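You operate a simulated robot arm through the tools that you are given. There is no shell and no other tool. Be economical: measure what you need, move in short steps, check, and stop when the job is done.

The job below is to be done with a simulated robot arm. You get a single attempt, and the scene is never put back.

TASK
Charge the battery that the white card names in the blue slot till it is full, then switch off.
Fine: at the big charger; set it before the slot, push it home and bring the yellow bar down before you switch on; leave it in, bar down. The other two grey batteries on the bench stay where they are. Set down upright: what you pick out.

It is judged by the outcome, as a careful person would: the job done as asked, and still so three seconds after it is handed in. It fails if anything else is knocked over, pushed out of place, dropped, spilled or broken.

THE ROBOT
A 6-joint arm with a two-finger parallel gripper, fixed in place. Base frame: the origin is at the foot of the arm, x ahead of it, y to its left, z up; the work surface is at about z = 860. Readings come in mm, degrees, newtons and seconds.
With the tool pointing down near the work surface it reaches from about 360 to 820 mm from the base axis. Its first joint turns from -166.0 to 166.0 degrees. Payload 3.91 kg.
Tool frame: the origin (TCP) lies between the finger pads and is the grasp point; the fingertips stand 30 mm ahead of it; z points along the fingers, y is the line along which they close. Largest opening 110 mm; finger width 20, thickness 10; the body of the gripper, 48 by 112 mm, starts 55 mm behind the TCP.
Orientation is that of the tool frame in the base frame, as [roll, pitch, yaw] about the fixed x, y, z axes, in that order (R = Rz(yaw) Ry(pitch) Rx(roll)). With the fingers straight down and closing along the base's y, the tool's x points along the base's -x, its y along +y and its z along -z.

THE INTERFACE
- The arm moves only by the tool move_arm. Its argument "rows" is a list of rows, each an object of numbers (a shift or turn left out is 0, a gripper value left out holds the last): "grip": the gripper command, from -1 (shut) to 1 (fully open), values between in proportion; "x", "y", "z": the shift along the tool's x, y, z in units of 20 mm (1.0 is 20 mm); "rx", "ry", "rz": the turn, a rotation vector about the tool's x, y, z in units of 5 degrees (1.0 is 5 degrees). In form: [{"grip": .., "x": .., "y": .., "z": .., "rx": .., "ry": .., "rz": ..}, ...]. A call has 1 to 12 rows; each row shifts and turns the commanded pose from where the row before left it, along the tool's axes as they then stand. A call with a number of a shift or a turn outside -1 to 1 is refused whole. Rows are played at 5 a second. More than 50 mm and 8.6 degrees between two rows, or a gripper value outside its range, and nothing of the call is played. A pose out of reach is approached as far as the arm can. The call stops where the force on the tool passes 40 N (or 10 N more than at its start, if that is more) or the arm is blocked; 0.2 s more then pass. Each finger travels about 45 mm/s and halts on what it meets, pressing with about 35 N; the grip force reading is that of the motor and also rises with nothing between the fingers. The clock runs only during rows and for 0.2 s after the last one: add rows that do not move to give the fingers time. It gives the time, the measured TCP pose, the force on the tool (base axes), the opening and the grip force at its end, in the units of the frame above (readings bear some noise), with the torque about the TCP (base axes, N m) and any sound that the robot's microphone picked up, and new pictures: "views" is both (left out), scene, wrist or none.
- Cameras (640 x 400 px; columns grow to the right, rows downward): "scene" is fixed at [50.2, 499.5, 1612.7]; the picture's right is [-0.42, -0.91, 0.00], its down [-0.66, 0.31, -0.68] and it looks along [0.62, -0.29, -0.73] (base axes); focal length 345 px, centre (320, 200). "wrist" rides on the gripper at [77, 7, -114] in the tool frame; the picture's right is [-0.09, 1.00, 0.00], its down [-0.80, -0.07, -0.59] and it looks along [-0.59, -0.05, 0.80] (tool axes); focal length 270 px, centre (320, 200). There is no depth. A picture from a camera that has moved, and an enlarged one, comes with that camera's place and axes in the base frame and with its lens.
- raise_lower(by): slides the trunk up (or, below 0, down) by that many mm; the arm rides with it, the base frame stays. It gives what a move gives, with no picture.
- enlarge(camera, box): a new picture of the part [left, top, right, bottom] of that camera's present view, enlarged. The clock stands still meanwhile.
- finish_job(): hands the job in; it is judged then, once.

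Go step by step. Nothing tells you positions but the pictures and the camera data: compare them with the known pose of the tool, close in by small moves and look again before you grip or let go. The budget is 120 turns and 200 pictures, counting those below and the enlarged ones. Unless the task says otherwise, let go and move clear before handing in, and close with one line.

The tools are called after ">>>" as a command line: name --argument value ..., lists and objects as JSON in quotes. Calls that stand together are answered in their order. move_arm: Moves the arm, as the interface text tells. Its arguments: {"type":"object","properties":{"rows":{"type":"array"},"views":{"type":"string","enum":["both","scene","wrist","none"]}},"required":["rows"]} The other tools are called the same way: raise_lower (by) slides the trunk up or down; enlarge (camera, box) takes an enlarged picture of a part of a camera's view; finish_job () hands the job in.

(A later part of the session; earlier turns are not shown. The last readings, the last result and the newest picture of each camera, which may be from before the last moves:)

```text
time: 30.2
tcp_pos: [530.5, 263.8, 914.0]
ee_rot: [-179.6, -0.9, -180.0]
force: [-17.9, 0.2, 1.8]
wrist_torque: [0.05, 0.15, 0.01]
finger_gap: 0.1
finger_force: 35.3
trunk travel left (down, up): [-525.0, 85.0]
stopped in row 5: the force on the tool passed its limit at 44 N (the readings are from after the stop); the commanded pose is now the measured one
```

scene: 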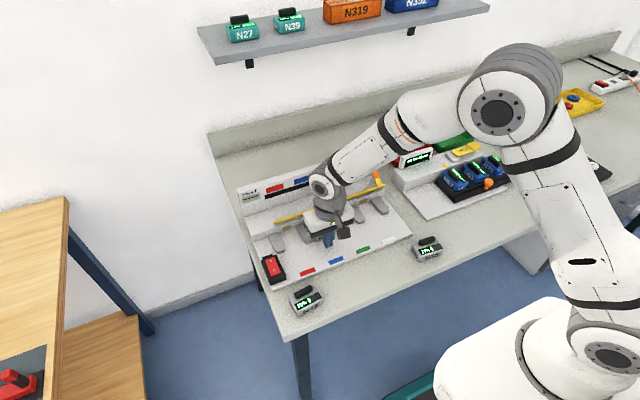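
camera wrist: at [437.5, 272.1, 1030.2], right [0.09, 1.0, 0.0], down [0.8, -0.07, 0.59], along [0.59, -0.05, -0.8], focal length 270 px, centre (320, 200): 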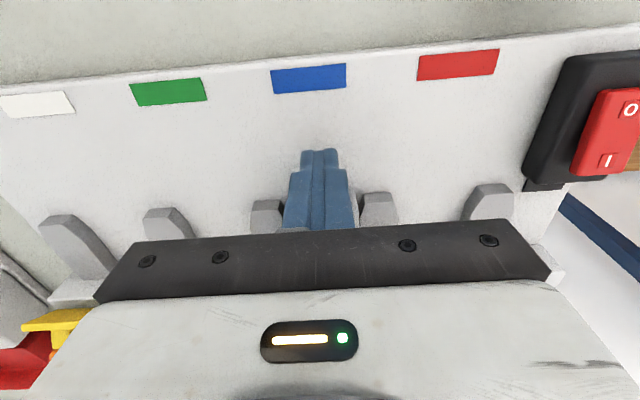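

It is firmly home, with its front at x≈541. I'll back away and look at the yellow bar and its orange knob.

>>> move_arm --rows '[{"x": 1}, {"x": 1}, {"z": -1}, {"z": -1}, {"z": -1}, {"z": -1}, {"z": -1}, {"z": -1, "y": -1}, {"z": -1, "y": -1}, {"y": -1, "x": 1}, {"y": -1, "x": 1}, {"y": -1, "x": 1}]' --views "none"

>>> move_arm --rows '[{"y": -1}, {"y": -1}, {"y": -1}, {"y": -1}, {"y": -1}, {"y": -1}, {"y": -1}, {}]'

>>> enlarge --camera "scene" --box '[235, 140, 395, 260]'

```text
time: 32.8
tcp_pos: [434.6, 164.1, 1055.9]
ee_rot: [-179.8, -0.6, -179.9]
force: [0.1, -0.7, 0.5]
wrist_torque: [0.03, 0.0, -0.02]
finger_gap: 0.2
finger_force: 35.1
trunk travel left (down, up): [-525.0, 85.0]
```

```text
time: 34.6
tcp_pos: [436.0, 24.0, 1054.3]
ee_rot: [-179.8, -0.6, -179.9]
force: [0.9, 0.0, -0.9]
wrist_torque: [-0.02, 0.01, -0.01]
finger_gap: 0.0
finger_force: 35.2
trunk travel left (down, up): [-525.0, 85.0]
camera wrist: at [362.0, 32.0, 1170.7], right [0.09, 1.0, -0.01], down [0.81, -0.07, 0.59], along [0.58, -0.06, -0.81], focal length 270 px, centre (320, 200)
```

scene: 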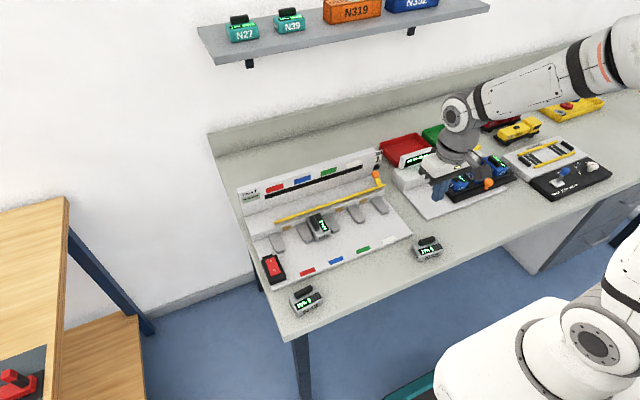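
wrist: 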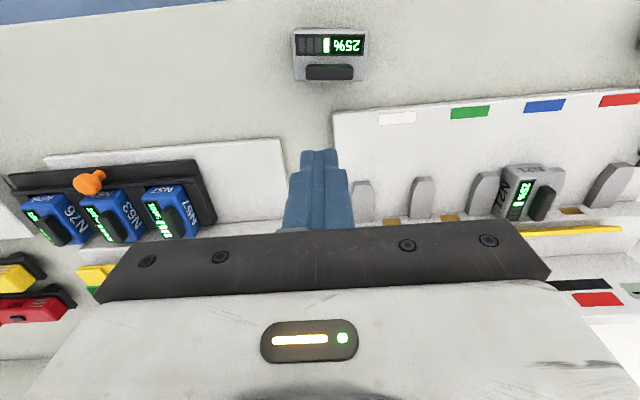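

```text
3.33 times, centred on (315, 200) of scene
camera zoom: at [50.2, 499.5, 1612.7], right [-0.42, -0.91, 0.0], down [-0.66, 0.31, -0.68], along [0.62, -0.29, -0.73], focal length 1151 px, centre (337, 200)
```

zoom: 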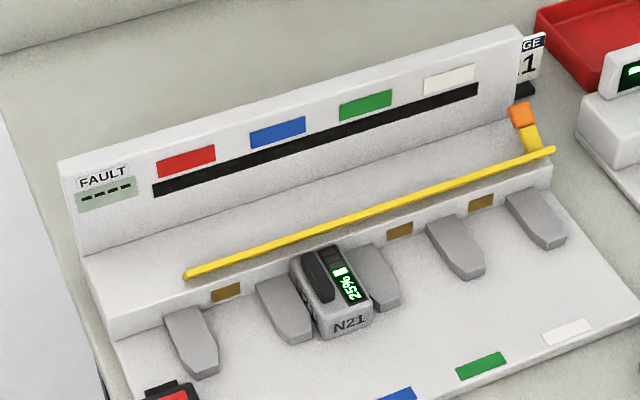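

The battery sits in the blue slot. I need the bar's shape and height, so I'll turn the wrist camera for a close view of its orange end.

>>> move_arm --rows '[{"rz": 1}, {"rz": 1}, {"rz": 1}, {"rz": 1}, {"rz": 1}, {"rz": 1}, {"rz": 1}, {"rz": 1}, {"rz": 1}, {"rz": 1}, {"rz": 1}, {"rz": 1}]' --views "none"

>>> move_arm --rows '[{"rz": 1}, {"rz": 1}, {"rz": 1}, {"rz": 1}, {"rz": 1}, {"rz": 1}, {"x": 1, "y": 1, "z": 0.5}, {"x": 1, "y": 1, "z": 0.5}, {"x": 1, "y": 0.8, "z": 0.5}, {}]' --views "wrist"

>>> enlarge --camera "wrist" --box '[400, 40, 640, 260]'

```text
time: 37.2
tcp_pos: [436.1, 23.9, 1054.7]
ee_rot: [-179.3, -0.2, 120.0]
force: [-0.9, -0.2, 1.3]
wrist_torque: [0.03, -0.02, -0.01]
finger_gap: 0.1
finger_force: 35.6
trunk travel left (down, up): [-525.0, 85.0]
```

```text
time: 39.4
tcp_pos: [491.1, 84.6, 1024.9]
ee_rot: [-179.4, 0.3, 90.1]
force: [-0.6, -0.9, 0.1]
wrist_torque: [0.04, 0.01, 0.01]
finger_gap: 0.1
finger_force: 35.2
trunk travel left (down, up): [-525.0, 85.0]
camera wrist: at [500.3, 163.0, 1139.5], right [1.0, -0.09, -0.01], down [-0.06, -0.8, 0.6], along [-0.06, -0.6, -0.8], focal length 270 px, centre (320, 200)
```

wrist: 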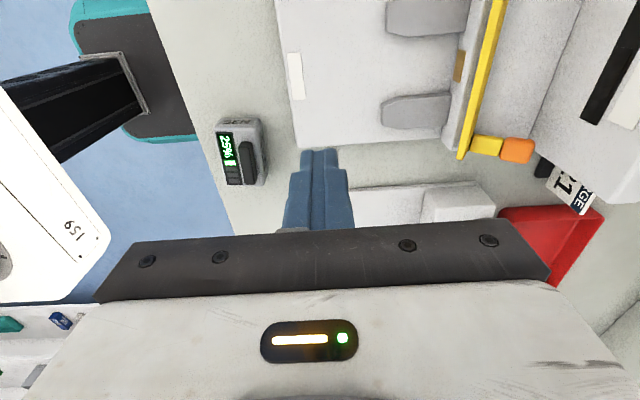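

```text
1.82 times, centred on (520, 150) of wrist
camera zoom: at [500.3, 163.0, 1139.5], right [1.0, -0.09, -0.01], down [-0.06, -0.8, 0.6], along [-0.06, -0.6, -0.8], focal length 491 px, centre (-44, 291)
```

zoom: 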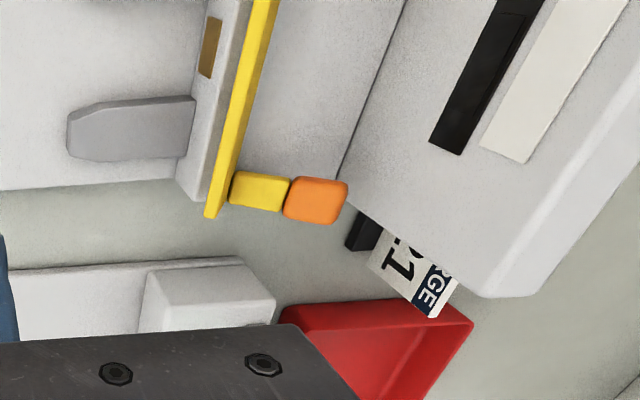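

The card clearly reads "CHARGE N21". The bar runs along the front of the ledge, with an arm and orange knob at its right end. I'll turn the camera to see that mechanism from the side.

>>> move_arm --rows '[{"rz": -1}, {"rz": -1}, {"rz": -1}, {"rz": -1}, {"rz": -1}, {"rz": -1}, {"rz": -1}, {"rz": -1}, {"rz": -1}, {"rz": -1}, {"rz": -1}, {"rz": -1}]' --views "none"

>>> move_arm --rows '[{"rz": -1}, {"rz": -1}, {"rz": -1}, {"rz": -1}, {"rz": -1}, {"rz": -1}, {"rz": -1}, {"rz": -1}, {"rz": -1}, {"rz": -1}, {"rz": -1}, {"rz": -1}]' --views "none"

>>> move_arm --rows '[{"rz": -1}, {"rz": -1}, {"rz": -1}, {"rz": -1}, {"rz": -1}, {"rz": -1}, {"rz": -1}, {"rz": -1}, {"rz": -1}, {"rz": -1}, {"rz": -1}, {"rz": -1}]' --views "wrist"

```text
time: 42.0
tcp_pos: [492.8, 84.4, 1025.1]
ee_rot: [-179.6, -0.4, 150.1]
force: [0.0, 1.1, -0.5]
wrist_torque: [0.0, -0.01, 0.02]
finger_gap: 0.1
finger_force: 34.6
trunk travel left (down, up): [-525.0, 85.0]
```

```text
time: 44.6
tcp_pos: [491.7, 85.3, 1025.7]
ee_rot: [179.9, -0.7, -149.8]
force: [0.3, 0.6, 0.4]
wrist_torque: [0.01, 0.01, -0.03]
finger_gap: 0.0
finger_force: 34.7
trunk travel left (down, up): [-525.0, 85.0]
```

```text
time: 47.2
tcp_pos: [491.5, 85.4, 1025.9]
ee_rot: [179.3, -0.2, -89.9]
force: [1.4, 0.2, 0.6]
wrist_torque: [0.0, 0.0, -0.01]
finger_gap: 0.0
finger_force: 35.0
trunk travel left (down, up): [-525.0, 85.0]
camera wrist: at [487.0, 8.9, 1140.3], right [-1.0, 0.09, 0.01], down [0.08, 0.8, 0.59], along [0.04, 0.59, -0.81], focal length 270 px, centre (320, 200)
```

wrist: 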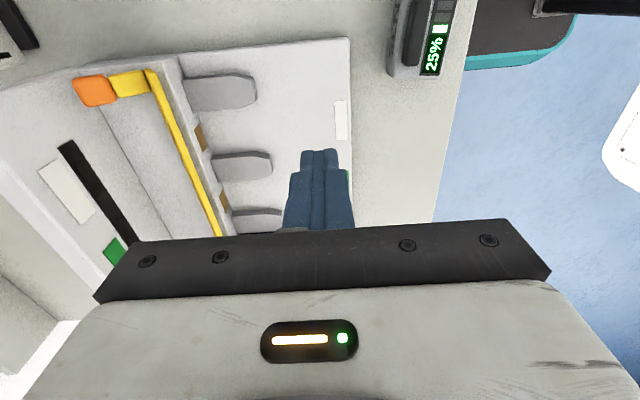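

>>> move_arm --rows '[{"x": 1, "y": -0.8}, {"x": 1, "y": -0.8}, {"x": 1, "y": -0.8}, {"x": 1, "y": -0.8}, {"x": 1, "y": -0.8}, {"ry": -1}, {"ry": -1}, {"ry": -1}, {"ry": -1}, {"ry": -1}, {"ry": -1}, {}]'

>>> enlarge --camera "wrist" --box '[140, 40, 420, 230]'

```text
time: 49.8
tcp_pos: [572.9, -14.9, 1024.1]
ee_rot: [179.3, 29.8, -90.2]
force: [-0.3, -0.4, -0.8]
wrist_torque: [-0.01, 0.01, -0.02]
finger_gap: 0.1
finger_force: 35.0
trunk travel left (down, up): [-525.0, 85.0]
camera wrist: at [566.9, -138.2, 1086.4], right [-1.0, 0.07, 0.05], down [0.08, 0.4, 0.91], along [0.05, 0.91, -0.4], focal length 270 px, centre (320, 200)
```

scene: 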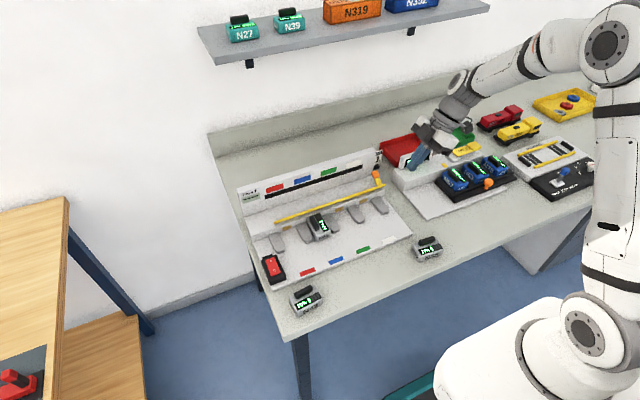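
wrist: 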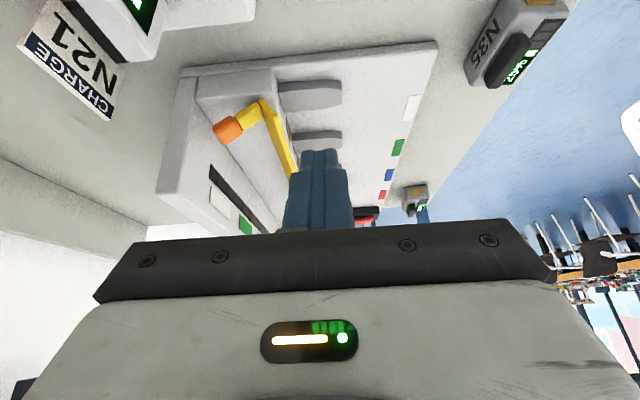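

```text
2.11 times, centred on (280, 135) of wrist
camera zoom: at [566.9, -138.2, 1086.4], right [-1.0, 0.07, 0.05], down [0.08, 0.4, 0.91], along [0.05, 0.91, -0.4], focal length 569 px, centre (404, 337)
```

zoom: 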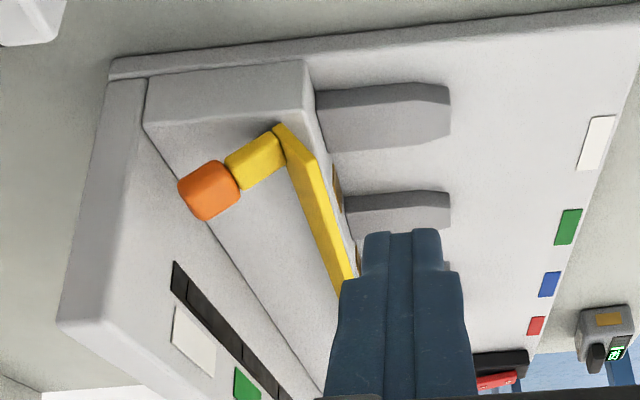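

>>> enlarge --camera "wrist" --box '[200, 80, 310, 150]'

>>> enlarge --camera "scene" --box '[355, 160, 395, 200]'

>>> enlarge --camera "scene" --box '[260, 190, 340, 245]'

```text
5.71 times, centred on (255, 115) of wrist
camera zoom: at [566.9, -138.2, 1086.4], right [-1.0, 0.07, 0.05], down [0.08, 0.4, 0.91], along [0.05, 0.91, -0.4], focal length 1544 px, centre (691, 686)
```

zoom: 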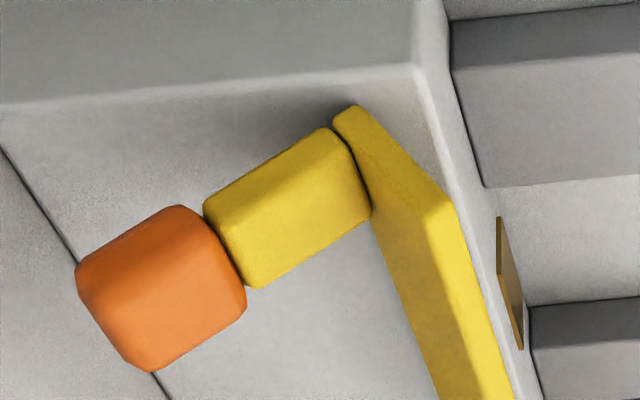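

```text
10.00 times, centred on (375, 180) of scene
camera zoom: at [50.2, 499.5, 1612.7], right [-0.42, -0.91, 0.0], down [-0.66, 0.31, -0.68], along [0.62, -0.29, -0.73], focal length 3452 px, centre (-230, 400)
```

zoom: 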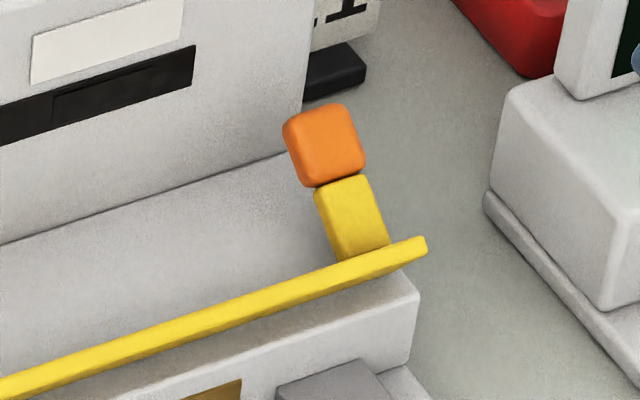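

```text
7.27 times, centred on (300, 218) of scene
camera zoom: at [50.2, 499.5, 1612.7], right [-0.42, -0.91, 0.0], down [-0.66, 0.31, -0.68], along [0.62, -0.29, -0.73], focal length 2511 px, centre (466, 73)
```

zoom: 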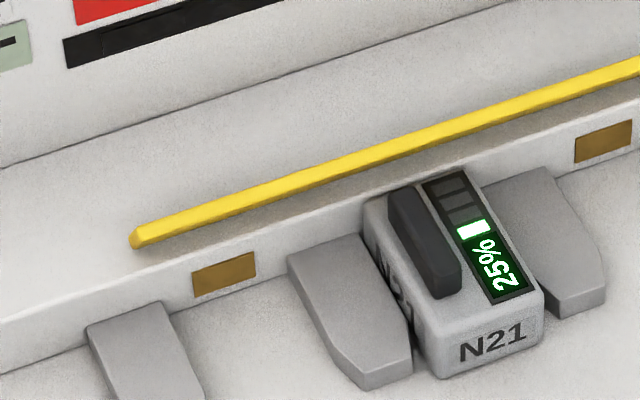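

Now the mechanism is clear: the bar is a flap about 25 mm wide, hinged at the ledge around (621, 917). It is propped up toward the front, with its upper edge near (605, 938), so pressing that edge down should close it. I'll go back to the straight-down pose first.

>>> move_arm --rows '[{"ry": 1}, {"ry": 1}, {"ry": 1}, {"ry": 1}, {"ry": 1}, {"ry": 1}, {"x": -1, "y": 0.6}, {"x": -1, "y": 0.6}, {"x": -1, "y": 0.6}, {"x": -1, "y": 0.6}, {"x": -1, "y": 0.6}, {"x": -1}]' --views "none"

>>> move_arm --rows '[{"rz": 1}, {"rz": 1}, {"rz": 1}, {"rz": 1}, {"rz": 1}, {"rz": 1}, {"rz": 1}, {"rz": 1}, {"rz": 1}, {"rz": 1}, {"rz": 1}, {"rz": 1}]' --views "none"

>>> move_arm --rows '[{"rz": 1}, {"rz": 1}, {"rz": 1}, {"rz": 1}, {"rz": 1}, {"rz": 1}, {}]' --views "wrist"

```text
time: 52.4
tcp_pos: [511.0, 105.3, 1024.4]
ee_rot: [179.4, -0.3, -89.9]
force: [0.3, -1.1, -0.3]
wrist_torque: [0.01, -0.01, 0.01]
finger_gap: 0.0
finger_force: 35.3
trunk travel left (down, up): [-525.0, 85.0]
```

```text
time: 55.0
tcp_pos: [510.7, 103.9, 1025.4]
ee_rot: [-180.0, -0.7, -150.0]
force: [-0.2, 0.0, 0.6]
wrist_torque: [0.01, -0.03, 0.03]
finger_gap: 0.0
finger_force: 34.8
trunk travel left (down, up): [-525.0, 85.0]
```

```text
time: 56.6
tcp_pos: [510.9, 104.3, 1024.8]
ee_rot: [-179.8, -0.8, 179.9]
force: [-1.2, -0.4, -0.2]
wrist_torque: [0.01, -0.01, -0.01]
finger_gap: 0.0
finger_force: 35.2
trunk travel left (down, up): [-525.0, 85.0]
camera wrist: at [436.6, 112.8, 1140.7], right [0.09, 1.0, -0.01], down [0.81, -0.07, 0.59], along [0.58, -0.06, -0.81], focal length 270 px, centre (320, 200)
```

wrist: 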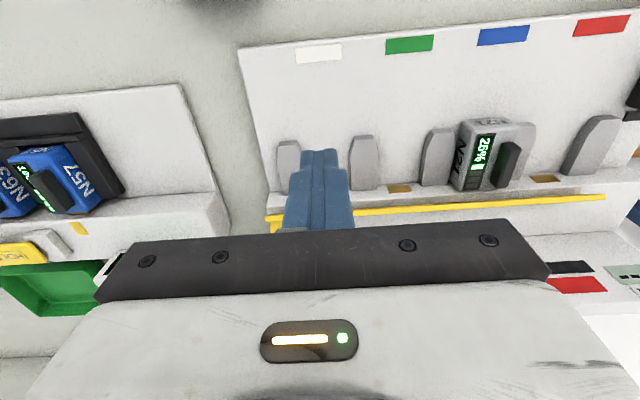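

>>> move_arm --rows '[{"x": -0.9, "y": 0.2}, {"x": -0.9}, {"x": -0.9}, {"x": -0.9}, {"x": -0.85}, {"z": 1}, {"z": 1}, {"z": 0.4}, {}]'

>>> enlarge --camera "scene" --box '[310, 140, 410, 220]'

```text
time: 58.6
tcp_pos: [600.2, 107.9, 975.8]
ee_rot: [-179.8, -0.7, -179.9]
force: [0.5, 0.7, -0.4]
wrist_torque: [-0.02, 0.0, 0.01]
finger_gap: 0.0
finger_force: 34.7
trunk travel left (down, up): [-525.0, 85.0]
camera wrist: at [524.8, 116.4, 1091.3], right [0.09, 1.0, -0.01], down [0.81, -0.07, 0.59], along [0.58, -0.06, -0.81], focal length 270 px, centre (320, 200)
```

scene: 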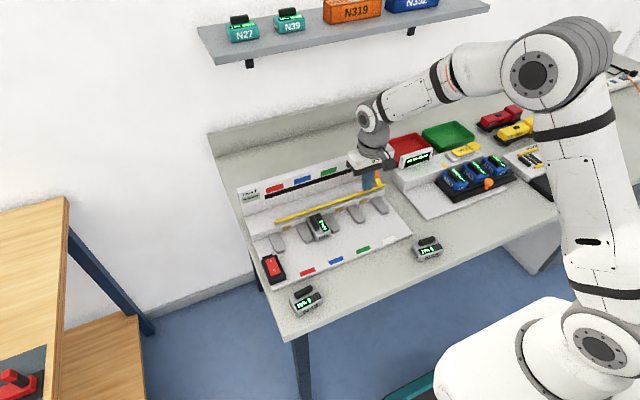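
wrist: 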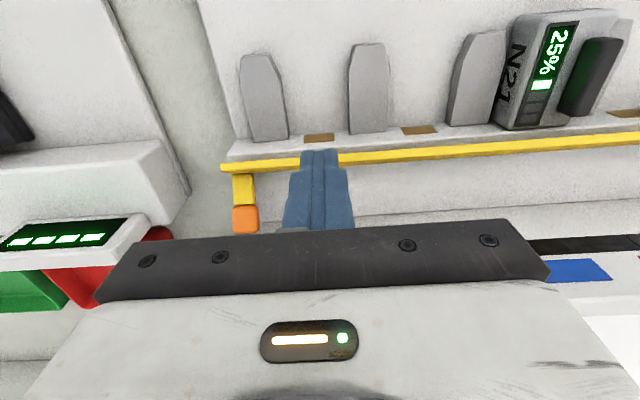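

```text
5.00 times, centred on (360, 180) of scene
camera zoom: at [50.2, 499.5, 1612.7], right [-0.42, -0.91, 0.0], down [-0.66, 0.31, -0.68], along [0.62, -0.29, -0.73], focal length 1726 px, centre (120, 300)
```

zoom: 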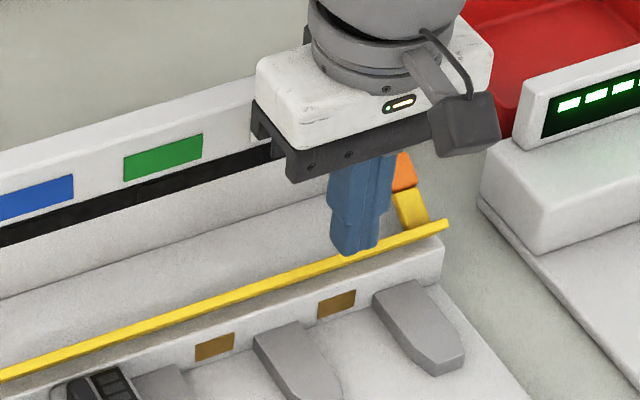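

The fingertips are just above the bar's raised edge. I'll press straight down in small steps.

>>> move_arm --rows '[{"z": 0.3}, {"z": 0.3}, {"z": 0.2}, {"z": 0.2}, {}]'

>>> enlarge --camera "scene" --box '[310, 140, 410, 220]'

```text
time: 59.8
tcp_pos: [598.3, 109.3, 958.1]
ee_rot: [-179.9, -0.6, -179.9]
force: [-12.1, 0.7, 14.3]
wrist_torque: [0.0, 0.22, 0.01]
finger_gap: 0.0
finger_force: 34.9
trunk travel left (down, up): [-525.0, 85.0]
camera wrist: at [522.3, 116.5, 1072.8], right [0.09, 1.0, -0.01], down [0.81, -0.07, 0.59], along [0.58, -0.05, -0.81], focal length 270 px, centre (320, 200)
```

scene: 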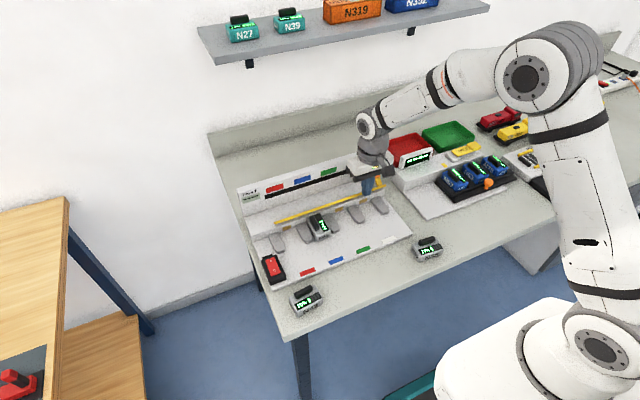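
wrist: 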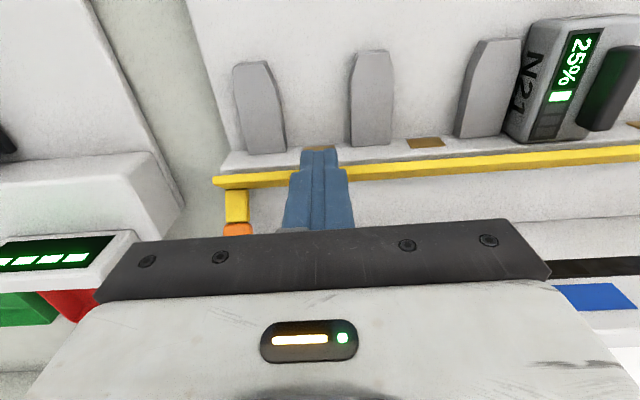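

```text
5.00 times, centred on (360, 180) of scene
camera zoom: at [50.2, 499.5, 1612.7], right [-0.42, -0.91, 0.0], down [-0.66, 0.31, -0.68], along [0.62, -0.29, -0.73], focal length 1726 px, centre (120, 300)
```

zoom: 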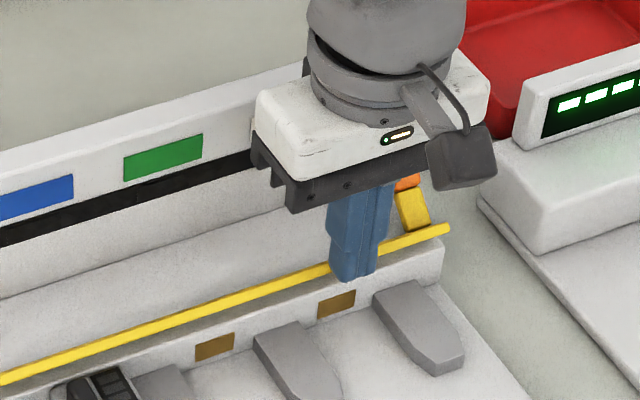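

The finger caught only the bar's front edge. I'll lift, shift about 12 mm toward +x so the tips cover the edge fully, and press again.

>>> move_arm --rows '[{"z": -1}, {"x": -0.6}, {"z": 0.4}, {"z": 0.25}, {"z": 0.2}, {"z": 0.2}, {}]'

>>> enlarge --camera "scene" --box '[310, 140, 410, 220]'

```text
time: 61.4
tcp_pos: [609.5, 108.6, 956.9]
ee_rot: [-179.7, -0.7, 180.0]
force: [-12.0, -0.6, 12.2]
wrist_torque: [0.1, 0.4, 0.1]
finger_gap: 0.0
finger_force: 34.6
trunk travel left (down, up): [-525.0, 85.0]
camera wrist: at [534.7, 116.6, 1071.5], right [0.09, 1.0, -0.01], down [0.81, -0.07, 0.59], along [0.58, -0.05, -0.81], focal length 270 px, centre (320, 200)
```

scene: 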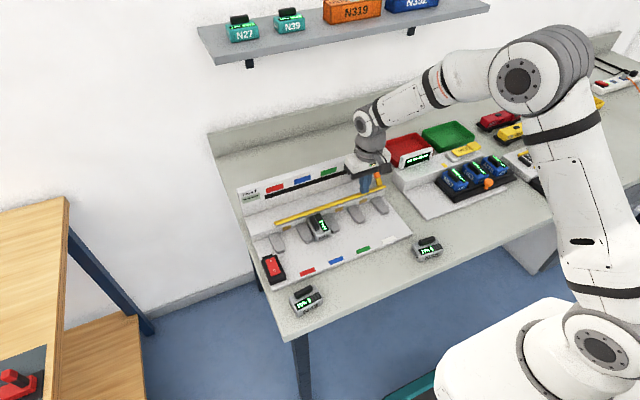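
wrist: 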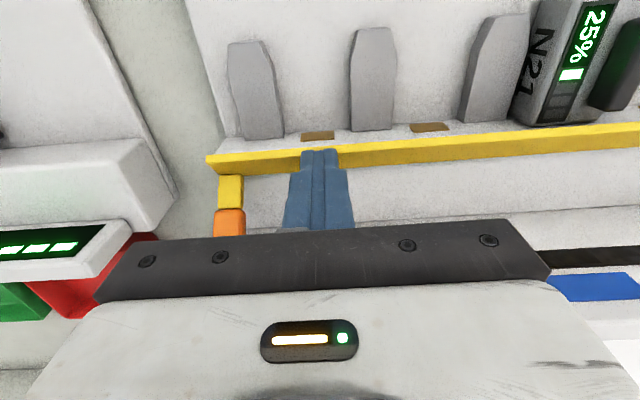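

```text
5.00 times, centred on (360, 180) of scene
camera zoom: at [50.2, 499.5, 1612.7], right [-0.42, -0.91, 0.0], down [-0.66, 0.31, -0.68], along [0.62, -0.29, -0.73], focal length 1726 px, centre (120, 300)
```

zoom: 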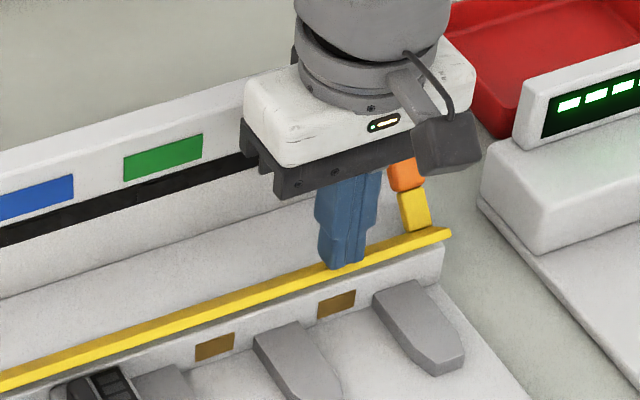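

The bar is rotating down, so I'll keep pressing.

>>> move_arm --rows '[{"z": 0.2}, {"z": 0.2}, {"z": 0.2}, {"z": 0.2}, {}]'

>>> enlarge --camera "scene" --box '[310, 140, 410, 220]'

```text
time: 62.6
tcp_pos: [611.8, 108.1, 941.2]
ee_rot: [-179.8, -0.4, -179.9]
force: [4.9, -0.3, 26.4]
wrist_torque: [0.02, -0.44, 0.0]
finger_gap: 0.0
finger_force: 35.3
trunk travel left (down, up): [-525.0, 85.0]
camera wrist: at [536.2, 116.2, 1056.9], right [0.09, 1.0, 0.0], down [0.8, -0.07, 0.59], along [0.59, -0.05, -0.81], focal length 270 px, centre (320, 200)
```

scene: 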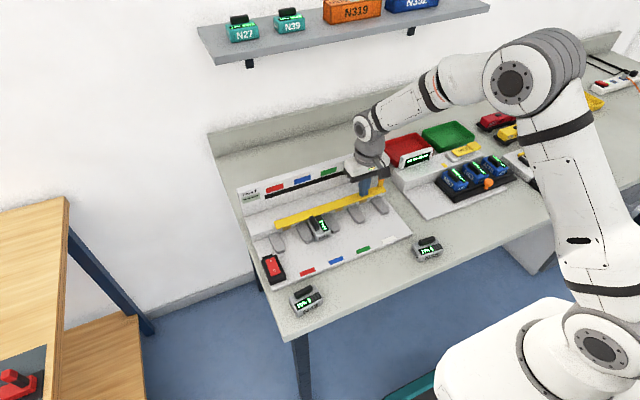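
wrist: 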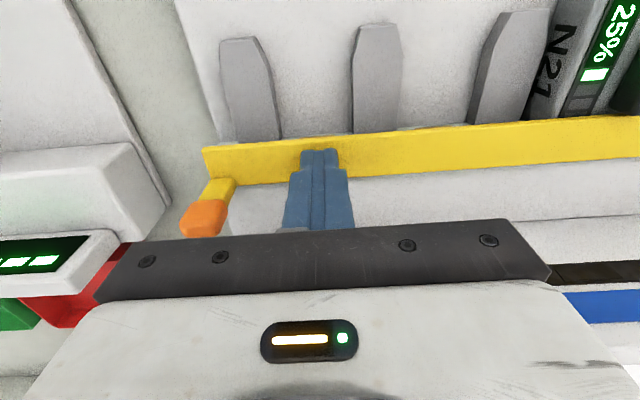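

```text
5.00 times, centred on (360, 180) of scene
camera zoom: at [50.2, 499.5, 1612.7], right [-0.42, -0.91, 0.0], down [-0.66, 0.31, -0.68], along [0.62, -0.29, -0.73], focal length 1726 px, centre (120, 300)
```

zoom: 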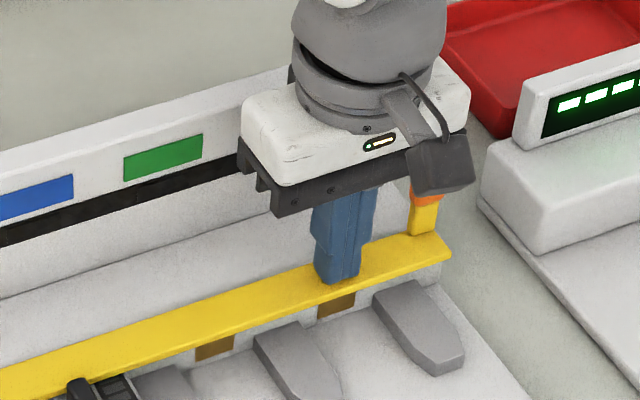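

The bar now lies almost flat. I'll lift and press once more nearer its front edge, to be sure it is all the way down.

>>> move_arm --rows '[{"z": -0.8}, {"x": 0.7}, {"z": 0.5}, {"z": 0.3}, {"z": 0.15}, {"z": 0.15}, {"z": 0.1}, {}]'

>>> enlarge --camera "scene" --box '[310, 140, 410, 220]'

```text
time: 63.9
tcp_pos: [597.3, 108.6, 942.2]
ee_rot: [-179.9, -0.1, -180.0]
force: [-8.8, -2.6, 21.7]
wrist_torque: [0.0, 0.07, 0.05]
finger_gap: 0.0
finger_force: 35.0
trunk travel left (down, up): [-525.0, 85.0]
stopped in row 6: the force on the tool passed its limit at 44 N (the readings are from after the stop); the commanded pose is now the measured one
camera wrist: at [521.3, 116.5, 1056.4], right [0.09, 1.0, 0.0], down [0.8, -0.07, 0.59], along [0.59, -0.05, -0.8], focal length 270 px, centre (320, 200)
```

scene: 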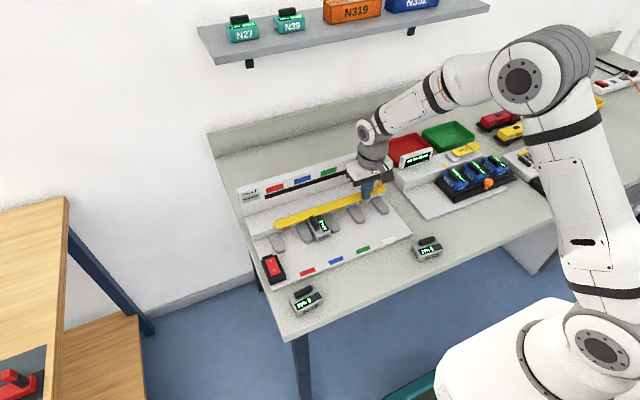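
wrist: 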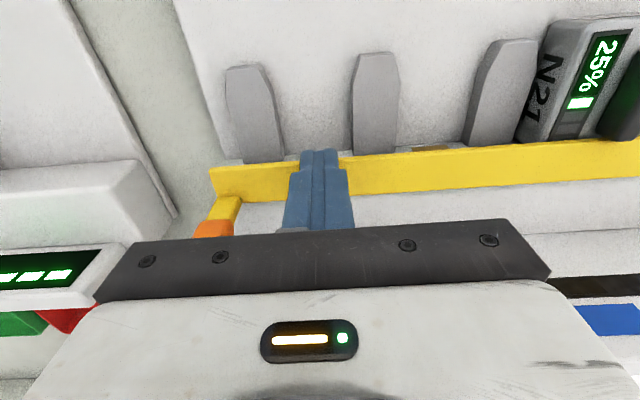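

```text
5.00 times, centred on (360, 180) of scene
camera zoom: at [50.2, 499.5, 1612.7], right [-0.42, -0.91, 0.0], down [-0.66, 0.31, -0.68], along [0.62, -0.29, -0.73], focal length 1726 px, centre (120, 300)
```

zoom: 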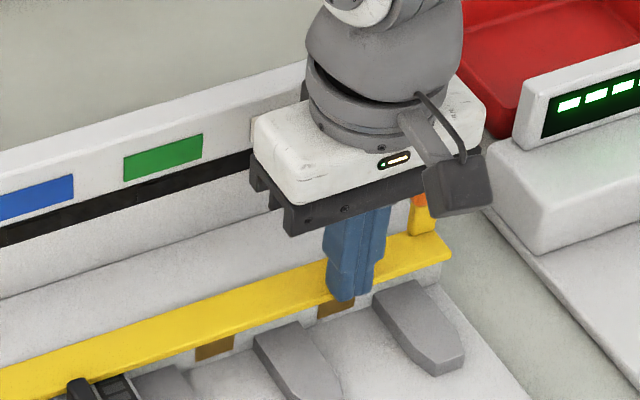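

The bar is flat and stops solidly at both points, so it is down. Next I'll lift and go over to the red switch.

>>> move_arm --rows '[{"z": -1}, {"z": -1}, {"z": -1}, {"z": -1, "x": 1}, {"x": 1, "y": 1}, {"x": 1, "y": 1}, {"x": 1, "y": 1}, {"x": 1, "y": 1}, {"x": 1, "y": 1}, {"x": 1, "y": 1}, {"x": 1, "y": 1}, {"y": 1}]' --views "none"

>>> move_arm --rows '[{"y": 1}, {"y": 1}, {"y": 1}, {"y": 1}, {"y": 1}, {"y": 1}, {"y": 1}, {}]'

>>> enlarge --camera "scene" --box '[235, 180, 395, 290]'

>>> enlarge --camera "wrist" --box '[270, 60, 470, 220]'

```text
time: 66.5
tcp_pos: [439.4, 269.8, 1019.4]
ee_rot: [-179.8, -0.1, -180.0]
force: [-0.4, -1.2, 0.2]
wrist_torque: [0.0, 0.0, -0.03]
finger_gap: 0.0
finger_force: 35.1
trunk travel left (down, up): [-525.0, 85.0]
```

```text
time: 68.3
tcp_pos: [438.6, 409.7, 1018.6]
ee_rot: [-179.8, -0.2, -179.9]
force: [-0.6, 0.1, -0.6]
wrist_torque: [0.02, 0.03, -0.02]
finger_gap: 0.1
finger_force: 34.7
trunk travel left (down, up): [-525.0, 85.0]
camera wrist: at [363.6, 417.4, 1133.6], right [0.09, 1.0, 0.0], down [0.8, -0.07, 0.59], along [0.59, -0.05, -0.81], focal length 270 px, centre (320, 200)
```

scene: 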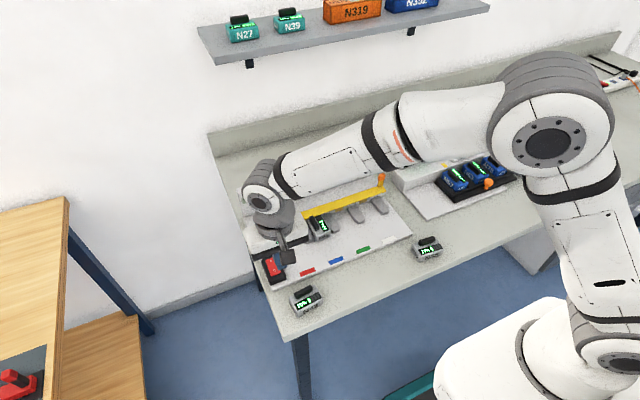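
wrist: 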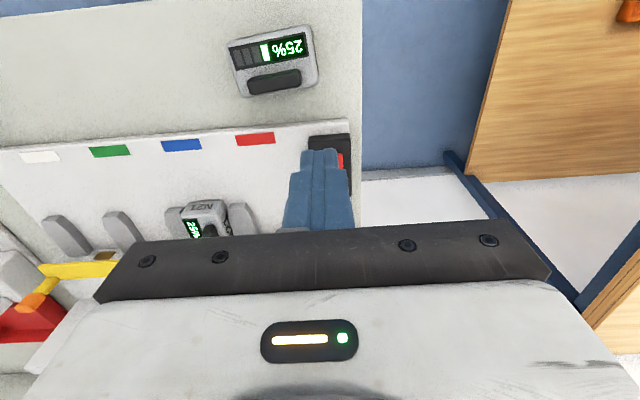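

```text
3.64 times, centred on (315, 235) of scene
camera zoom: at [50.2, 499.5, 1612.7], right [-0.42, -0.91, 0.0], down [-0.66, 0.31, -0.68], along [0.62, -0.29, -0.73], focal length 1255 px, centre (338, 73)
```

zoom: 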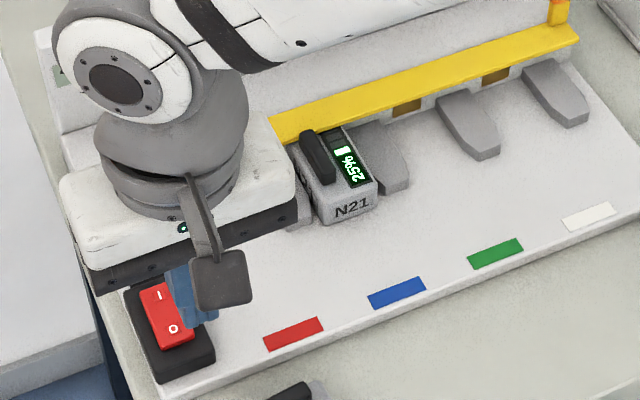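

```text
2.50 times, centred on (370, 140) of wrist
camera zoom: at [363.6, 417.4, 1133.6], right [0.09, 1.0, 0.0], down [0.8, -0.07, 0.59], along [0.59, -0.05, -0.81], focal length 676 px, centre (195, 350)
```

zoom: 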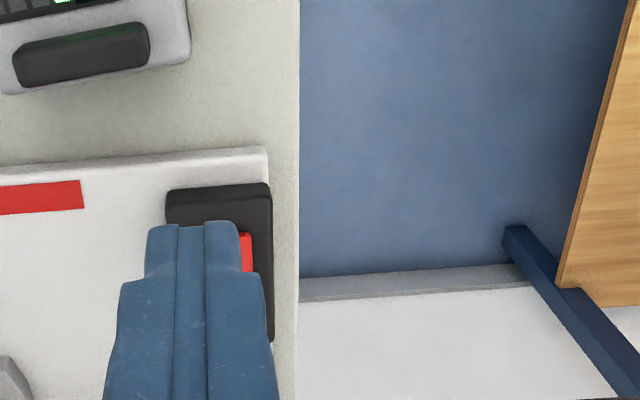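

I'll step aside for an unobstructed look at the switch.

>>> move_arm --rows '[{"y": -1}, {"y": -1}, {"y": -1}, {}]' --views "wrist"

>>> enlarge --camera "wrist" --box '[360, 100, 480, 200]'

>>> enlarge --camera "scene" --box '[245, 240, 305, 290]'

```text
time: 69.3
tcp_pos: [440.3, 349.2, 1018.1]
ee_rot: [-180.0, -0.3, -179.9]
force: [-0.2, -0.4, 0.7]
wrist_torque: [-0.02, -0.01, -0.01]
finger_gap: 0.0
finger_force: 35.2
trunk travel left (down, up): [-525.0, 85.0]
camera wrist: at [364.2, 356.6, 1133.7], right [0.09, 1.0, 0.0], down [0.8, -0.07, 0.59], along [0.59, -0.05, -0.81], focal length 270 px, centre (320, 200)
```

wrist: 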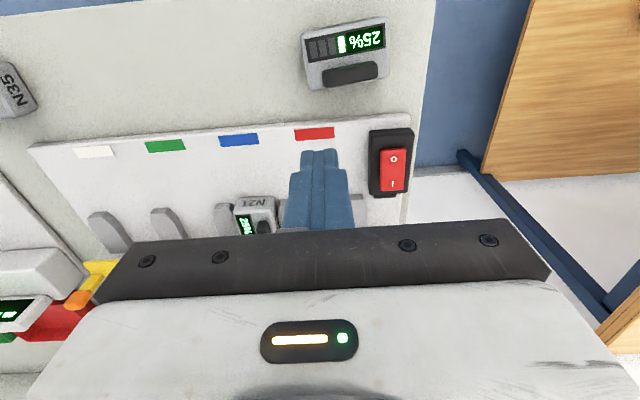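

```text
4.00 times, centred on (420, 150) of wrist
camera zoom: at [364.2, 356.6, 1133.7], right [0.09, 1.0, 0.0], down [0.8, -0.07, 0.59], along [0.59, -0.05, -0.81], focal length 1081 px, centre (-80, 400)
```

zoom: 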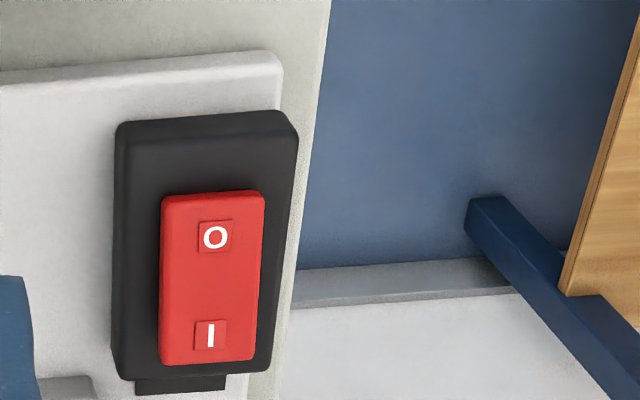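

```text
8.00 times, centred on (275, 265) of scene
camera zoom: at [50.2, 499.5, 1612.7], right [-0.42, -0.91, 0.0], down [-0.66, 0.31, -0.68], along [0.62, -0.29, -0.73], focal length 2762 px, centre (680, -320)
```

zoom: 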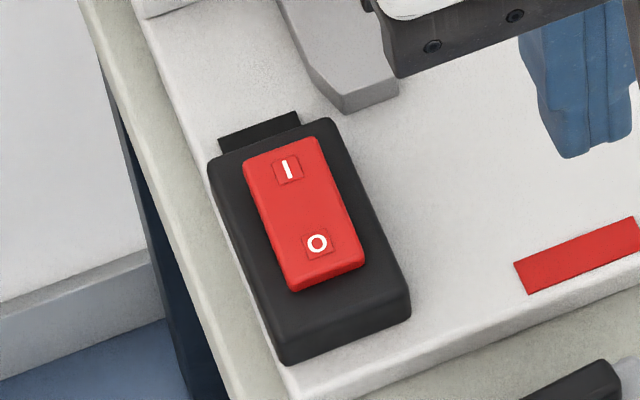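

The "I" end of the rocker is at about (508, 413, 918), with O nearer the robot. I'll position above the I end.

>>> move_arm --rows '[{"x": -0.9, "y": 0.8}, {"x": -0.9, "y": 0.8}, {"x": -0.9, "y": 0.8}, {"x": -0.9, "y": 0.8}, {"z": 1}, {"z": 1}, {"z": 0.4}, {}]'

>>> enlarge --camera "scene" --box '[235, 225, 315, 290]'

>>> enlarge --camera "wrist" --box '[270, 80, 390, 180]'

```text
time: 71.1
tcp_pos: [511.2, 413.6, 971.5]
ee_rot: [-179.8, -0.1, -179.9]
force: [0.4, 0.0, -0.5]
wrist_torque: [0.0, 0.05, -0.01]
finger_gap: 0.0
finger_force: 35.1
trunk travel left (down, up): [-525.0, 85.0]
camera wrist: at [435.7, 421.2, 1085.5], right [0.09, 1.0, 0.0], down [0.8, -0.07, 0.59], along [0.59, -0.05, -0.81], focal length 270 px, centre (320, 200)
```

scene: 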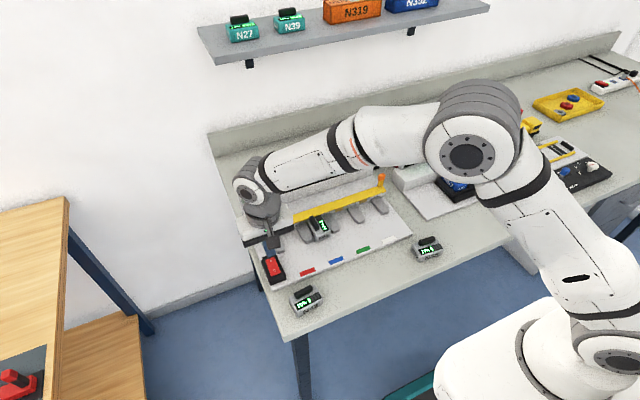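
wrist: 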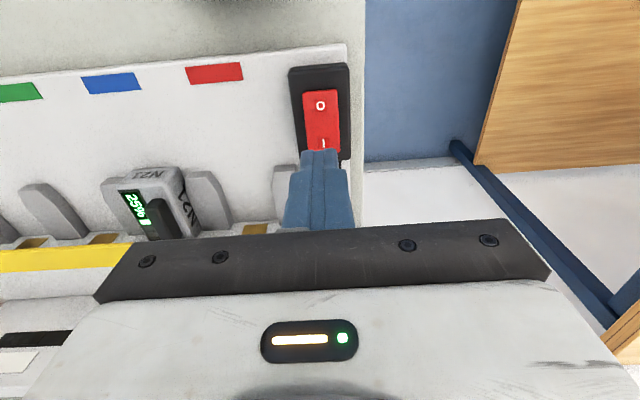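

```text
6.15 times, centred on (275, 258) of scene
camera zoom: at [50.2, 499.5, 1612.7], right [-0.42, -0.91, 0.0], down [-0.66, 0.31, -0.68], along [0.62, -0.29, -0.73], focal length 2124 px, centre (597, -154)
```

zoom: 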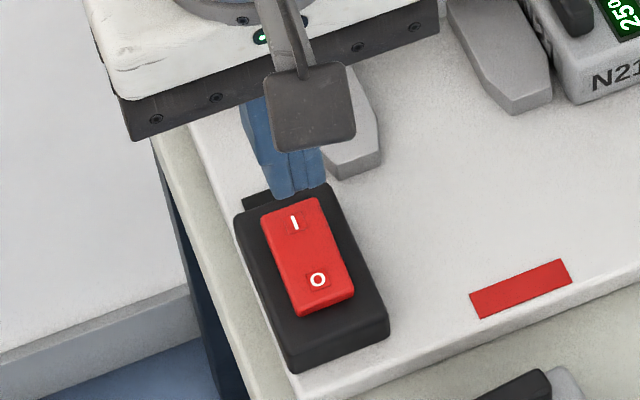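

```text
4.00 times, centred on (330, 130) of wrist
camera zoom: at [435.7, 421.2, 1085.5], right [0.09, 1.0, 0.0], down [0.8, -0.07, 0.59], along [0.59, -0.05, -0.81], focal length 1081 px, centre (280, 480)
```

zoom: 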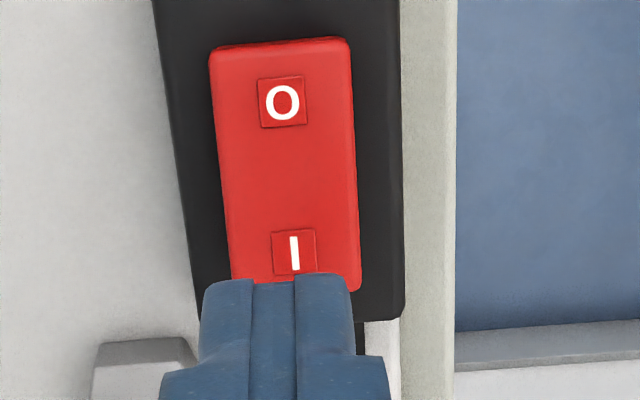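

>>> move_arm --rows '[{"y": 0.15}, {"z": 0.5}, {"z": 0.4}, {"z": 0.2}, {"z": 0.2}, {"z": 0.2}, {"z": 0.2}]'

>>> enlarge --camera "scene" --box '[235, 180, 345, 290]'

```text
time: 72.7
tcp_pos: [511.3, 416.1, 937.6]
ee_rot: [-179.9, -0.3, -180.0]
force: [-0.3, -0.1, 0.0]
wrist_torque: [0.02, 0.02, 0.02]
finger_gap: 0.0
finger_force: 34.8
trunk travel left (down, up): [-525.0, 85.0]
camera wrist: at [435.3, 424.0, 1051.0], right [0.09, 1.0, 0.0], down [0.8, -0.07, 0.59], along [0.59, -0.05, -0.81], focal length 270 px, centre (320, 200)
```

scene: 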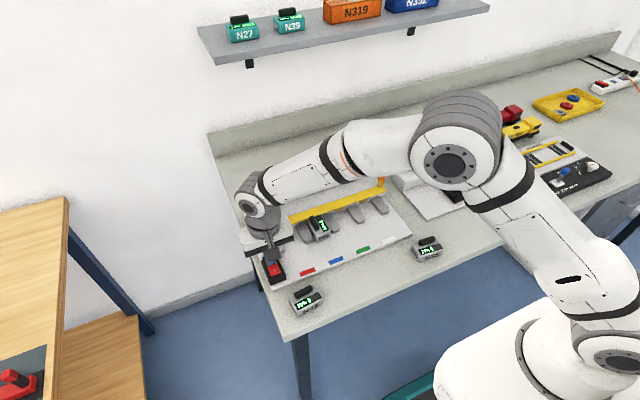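
wrist: 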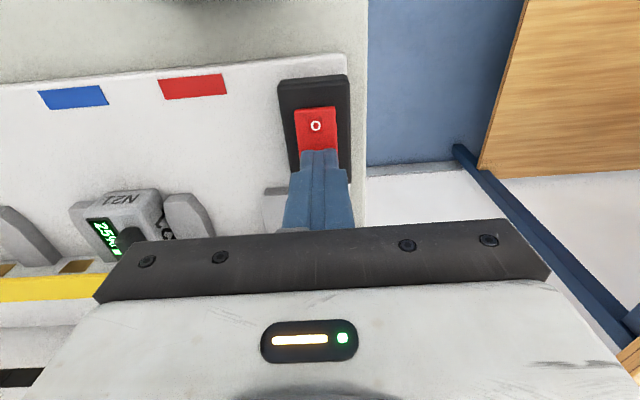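

```text
3.64 times, centred on (290, 235) of scene
camera zoom: at [50.2, 499.5, 1612.7], right [-0.42, -0.91, 0.0], down [-0.66, 0.31, -0.68], along [0.62, -0.29, -0.73], focal length 1255 px, centre (429, 73)
```

zoom: 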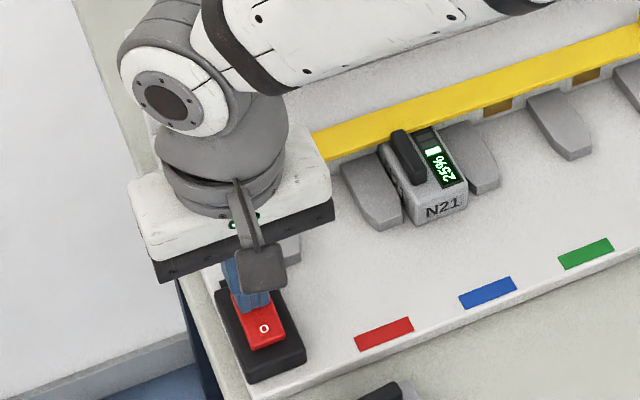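

>>> move_arm --rows '[{"z": 0.15}, {"z": 0.15}, {"z": 0.15}, {"z": 0.15}, {"z": 0.15}]' --views "scene"

```text
time: 73.7
tcp_pos: [512.0, 417.1, 932.0]
ee_rot: [179.7, 0.5, -179.8]
force: [-7.2, -6.4, 18.7]
wrist_torque: [-0.25, 0.39, 0.08]
finger_gap: 0.0
finger_force: 35.4
trunk travel left (down, up): [-525.0, 85.0]
stopped in row 5: the force on the tool passed its limit at 43 N (the readings are from after the stop); the commanded pose is now the measured one
```

scene: 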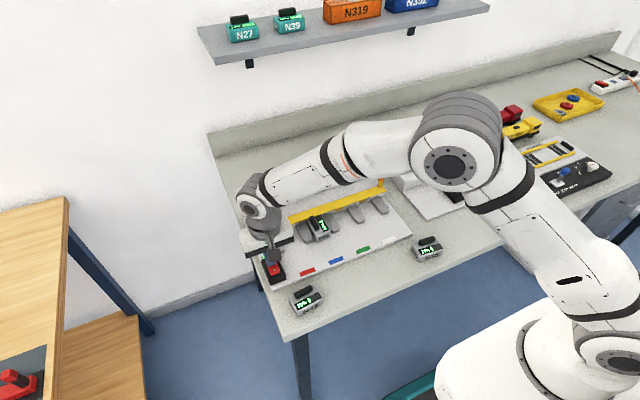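

>>> move_arm --rows '[{"z": -1}, {"z": -1}, {"z": -1, "y": -1}, {"x": 1, "y": -1}, {"y": -1}, {}]'

>>> enlarge --camera "scene" --box '[245, 180, 335, 290]'

>>> enlarge --camera "wrist" --box '[370, 80, 490, 180]'

```text
time: 75.1
tcp_pos: [493.5, 356.5, 987.9]
ee_rot: [179.8, 0.2, -179.9]
force: [-0.9, 0.4, 0.4]
wrist_torque: [0.02, -0.05, 0.0]
finger_gap: 0.1
finger_force: 34.9
trunk travel left (down, up): [-525.0, 85.0]
camera wrist: at [416.8, 363.6, 1102.7], right [0.09, 1.0, 0.0], down [0.8, -0.07, 0.6], along [0.6, -0.05, -0.8], focal length 270 px, centre (320, 200)
```

scene: 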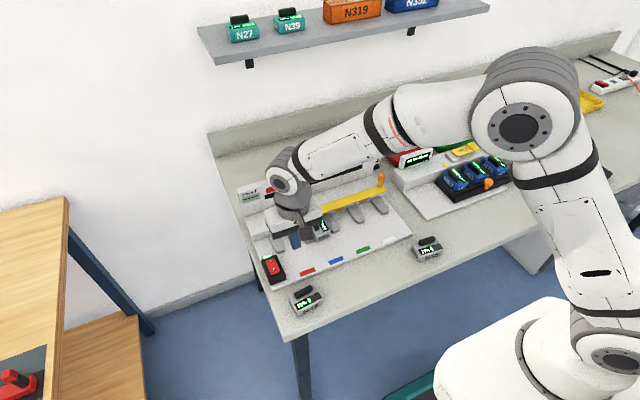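
wrist: 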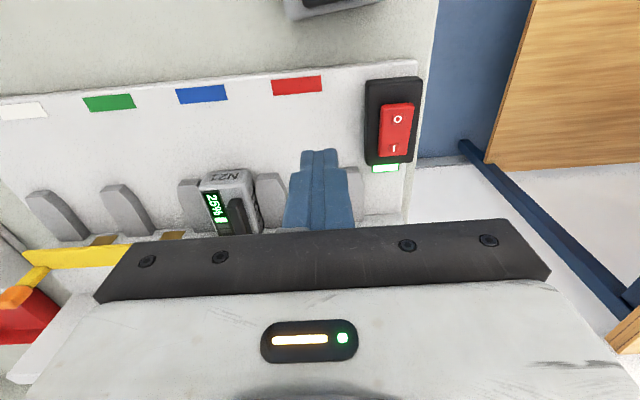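

```text
3.64 times, centred on (290, 235) of scene
camera zoom: at [50.2, 499.5, 1612.7], right [-0.42, -0.91, 0.0], down [-0.66, 0.31, -0.68], along [0.62, -0.29, -0.73], focal length 1255 px, centre (429, 73)
```

zoom: 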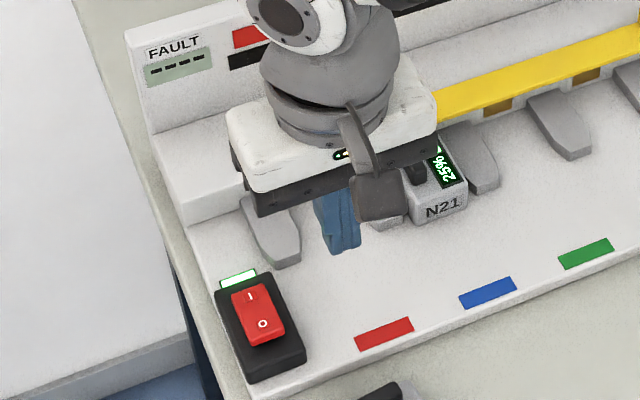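

```text
4.00 times, centred on (430, 130) of wrist
camera zoom: at [416.8, 363.6, 1102.7], right [0.09, 1.0, 0.0], down [0.8, -0.07, 0.6], along [0.6, -0.05, -0.8], focal length 1081 px, centre (-120, 480)
```

zoom: 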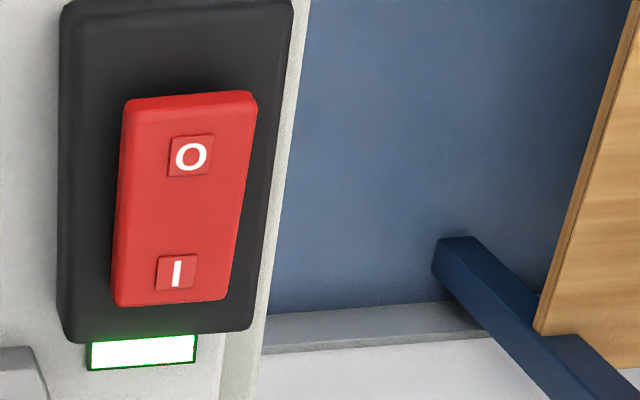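

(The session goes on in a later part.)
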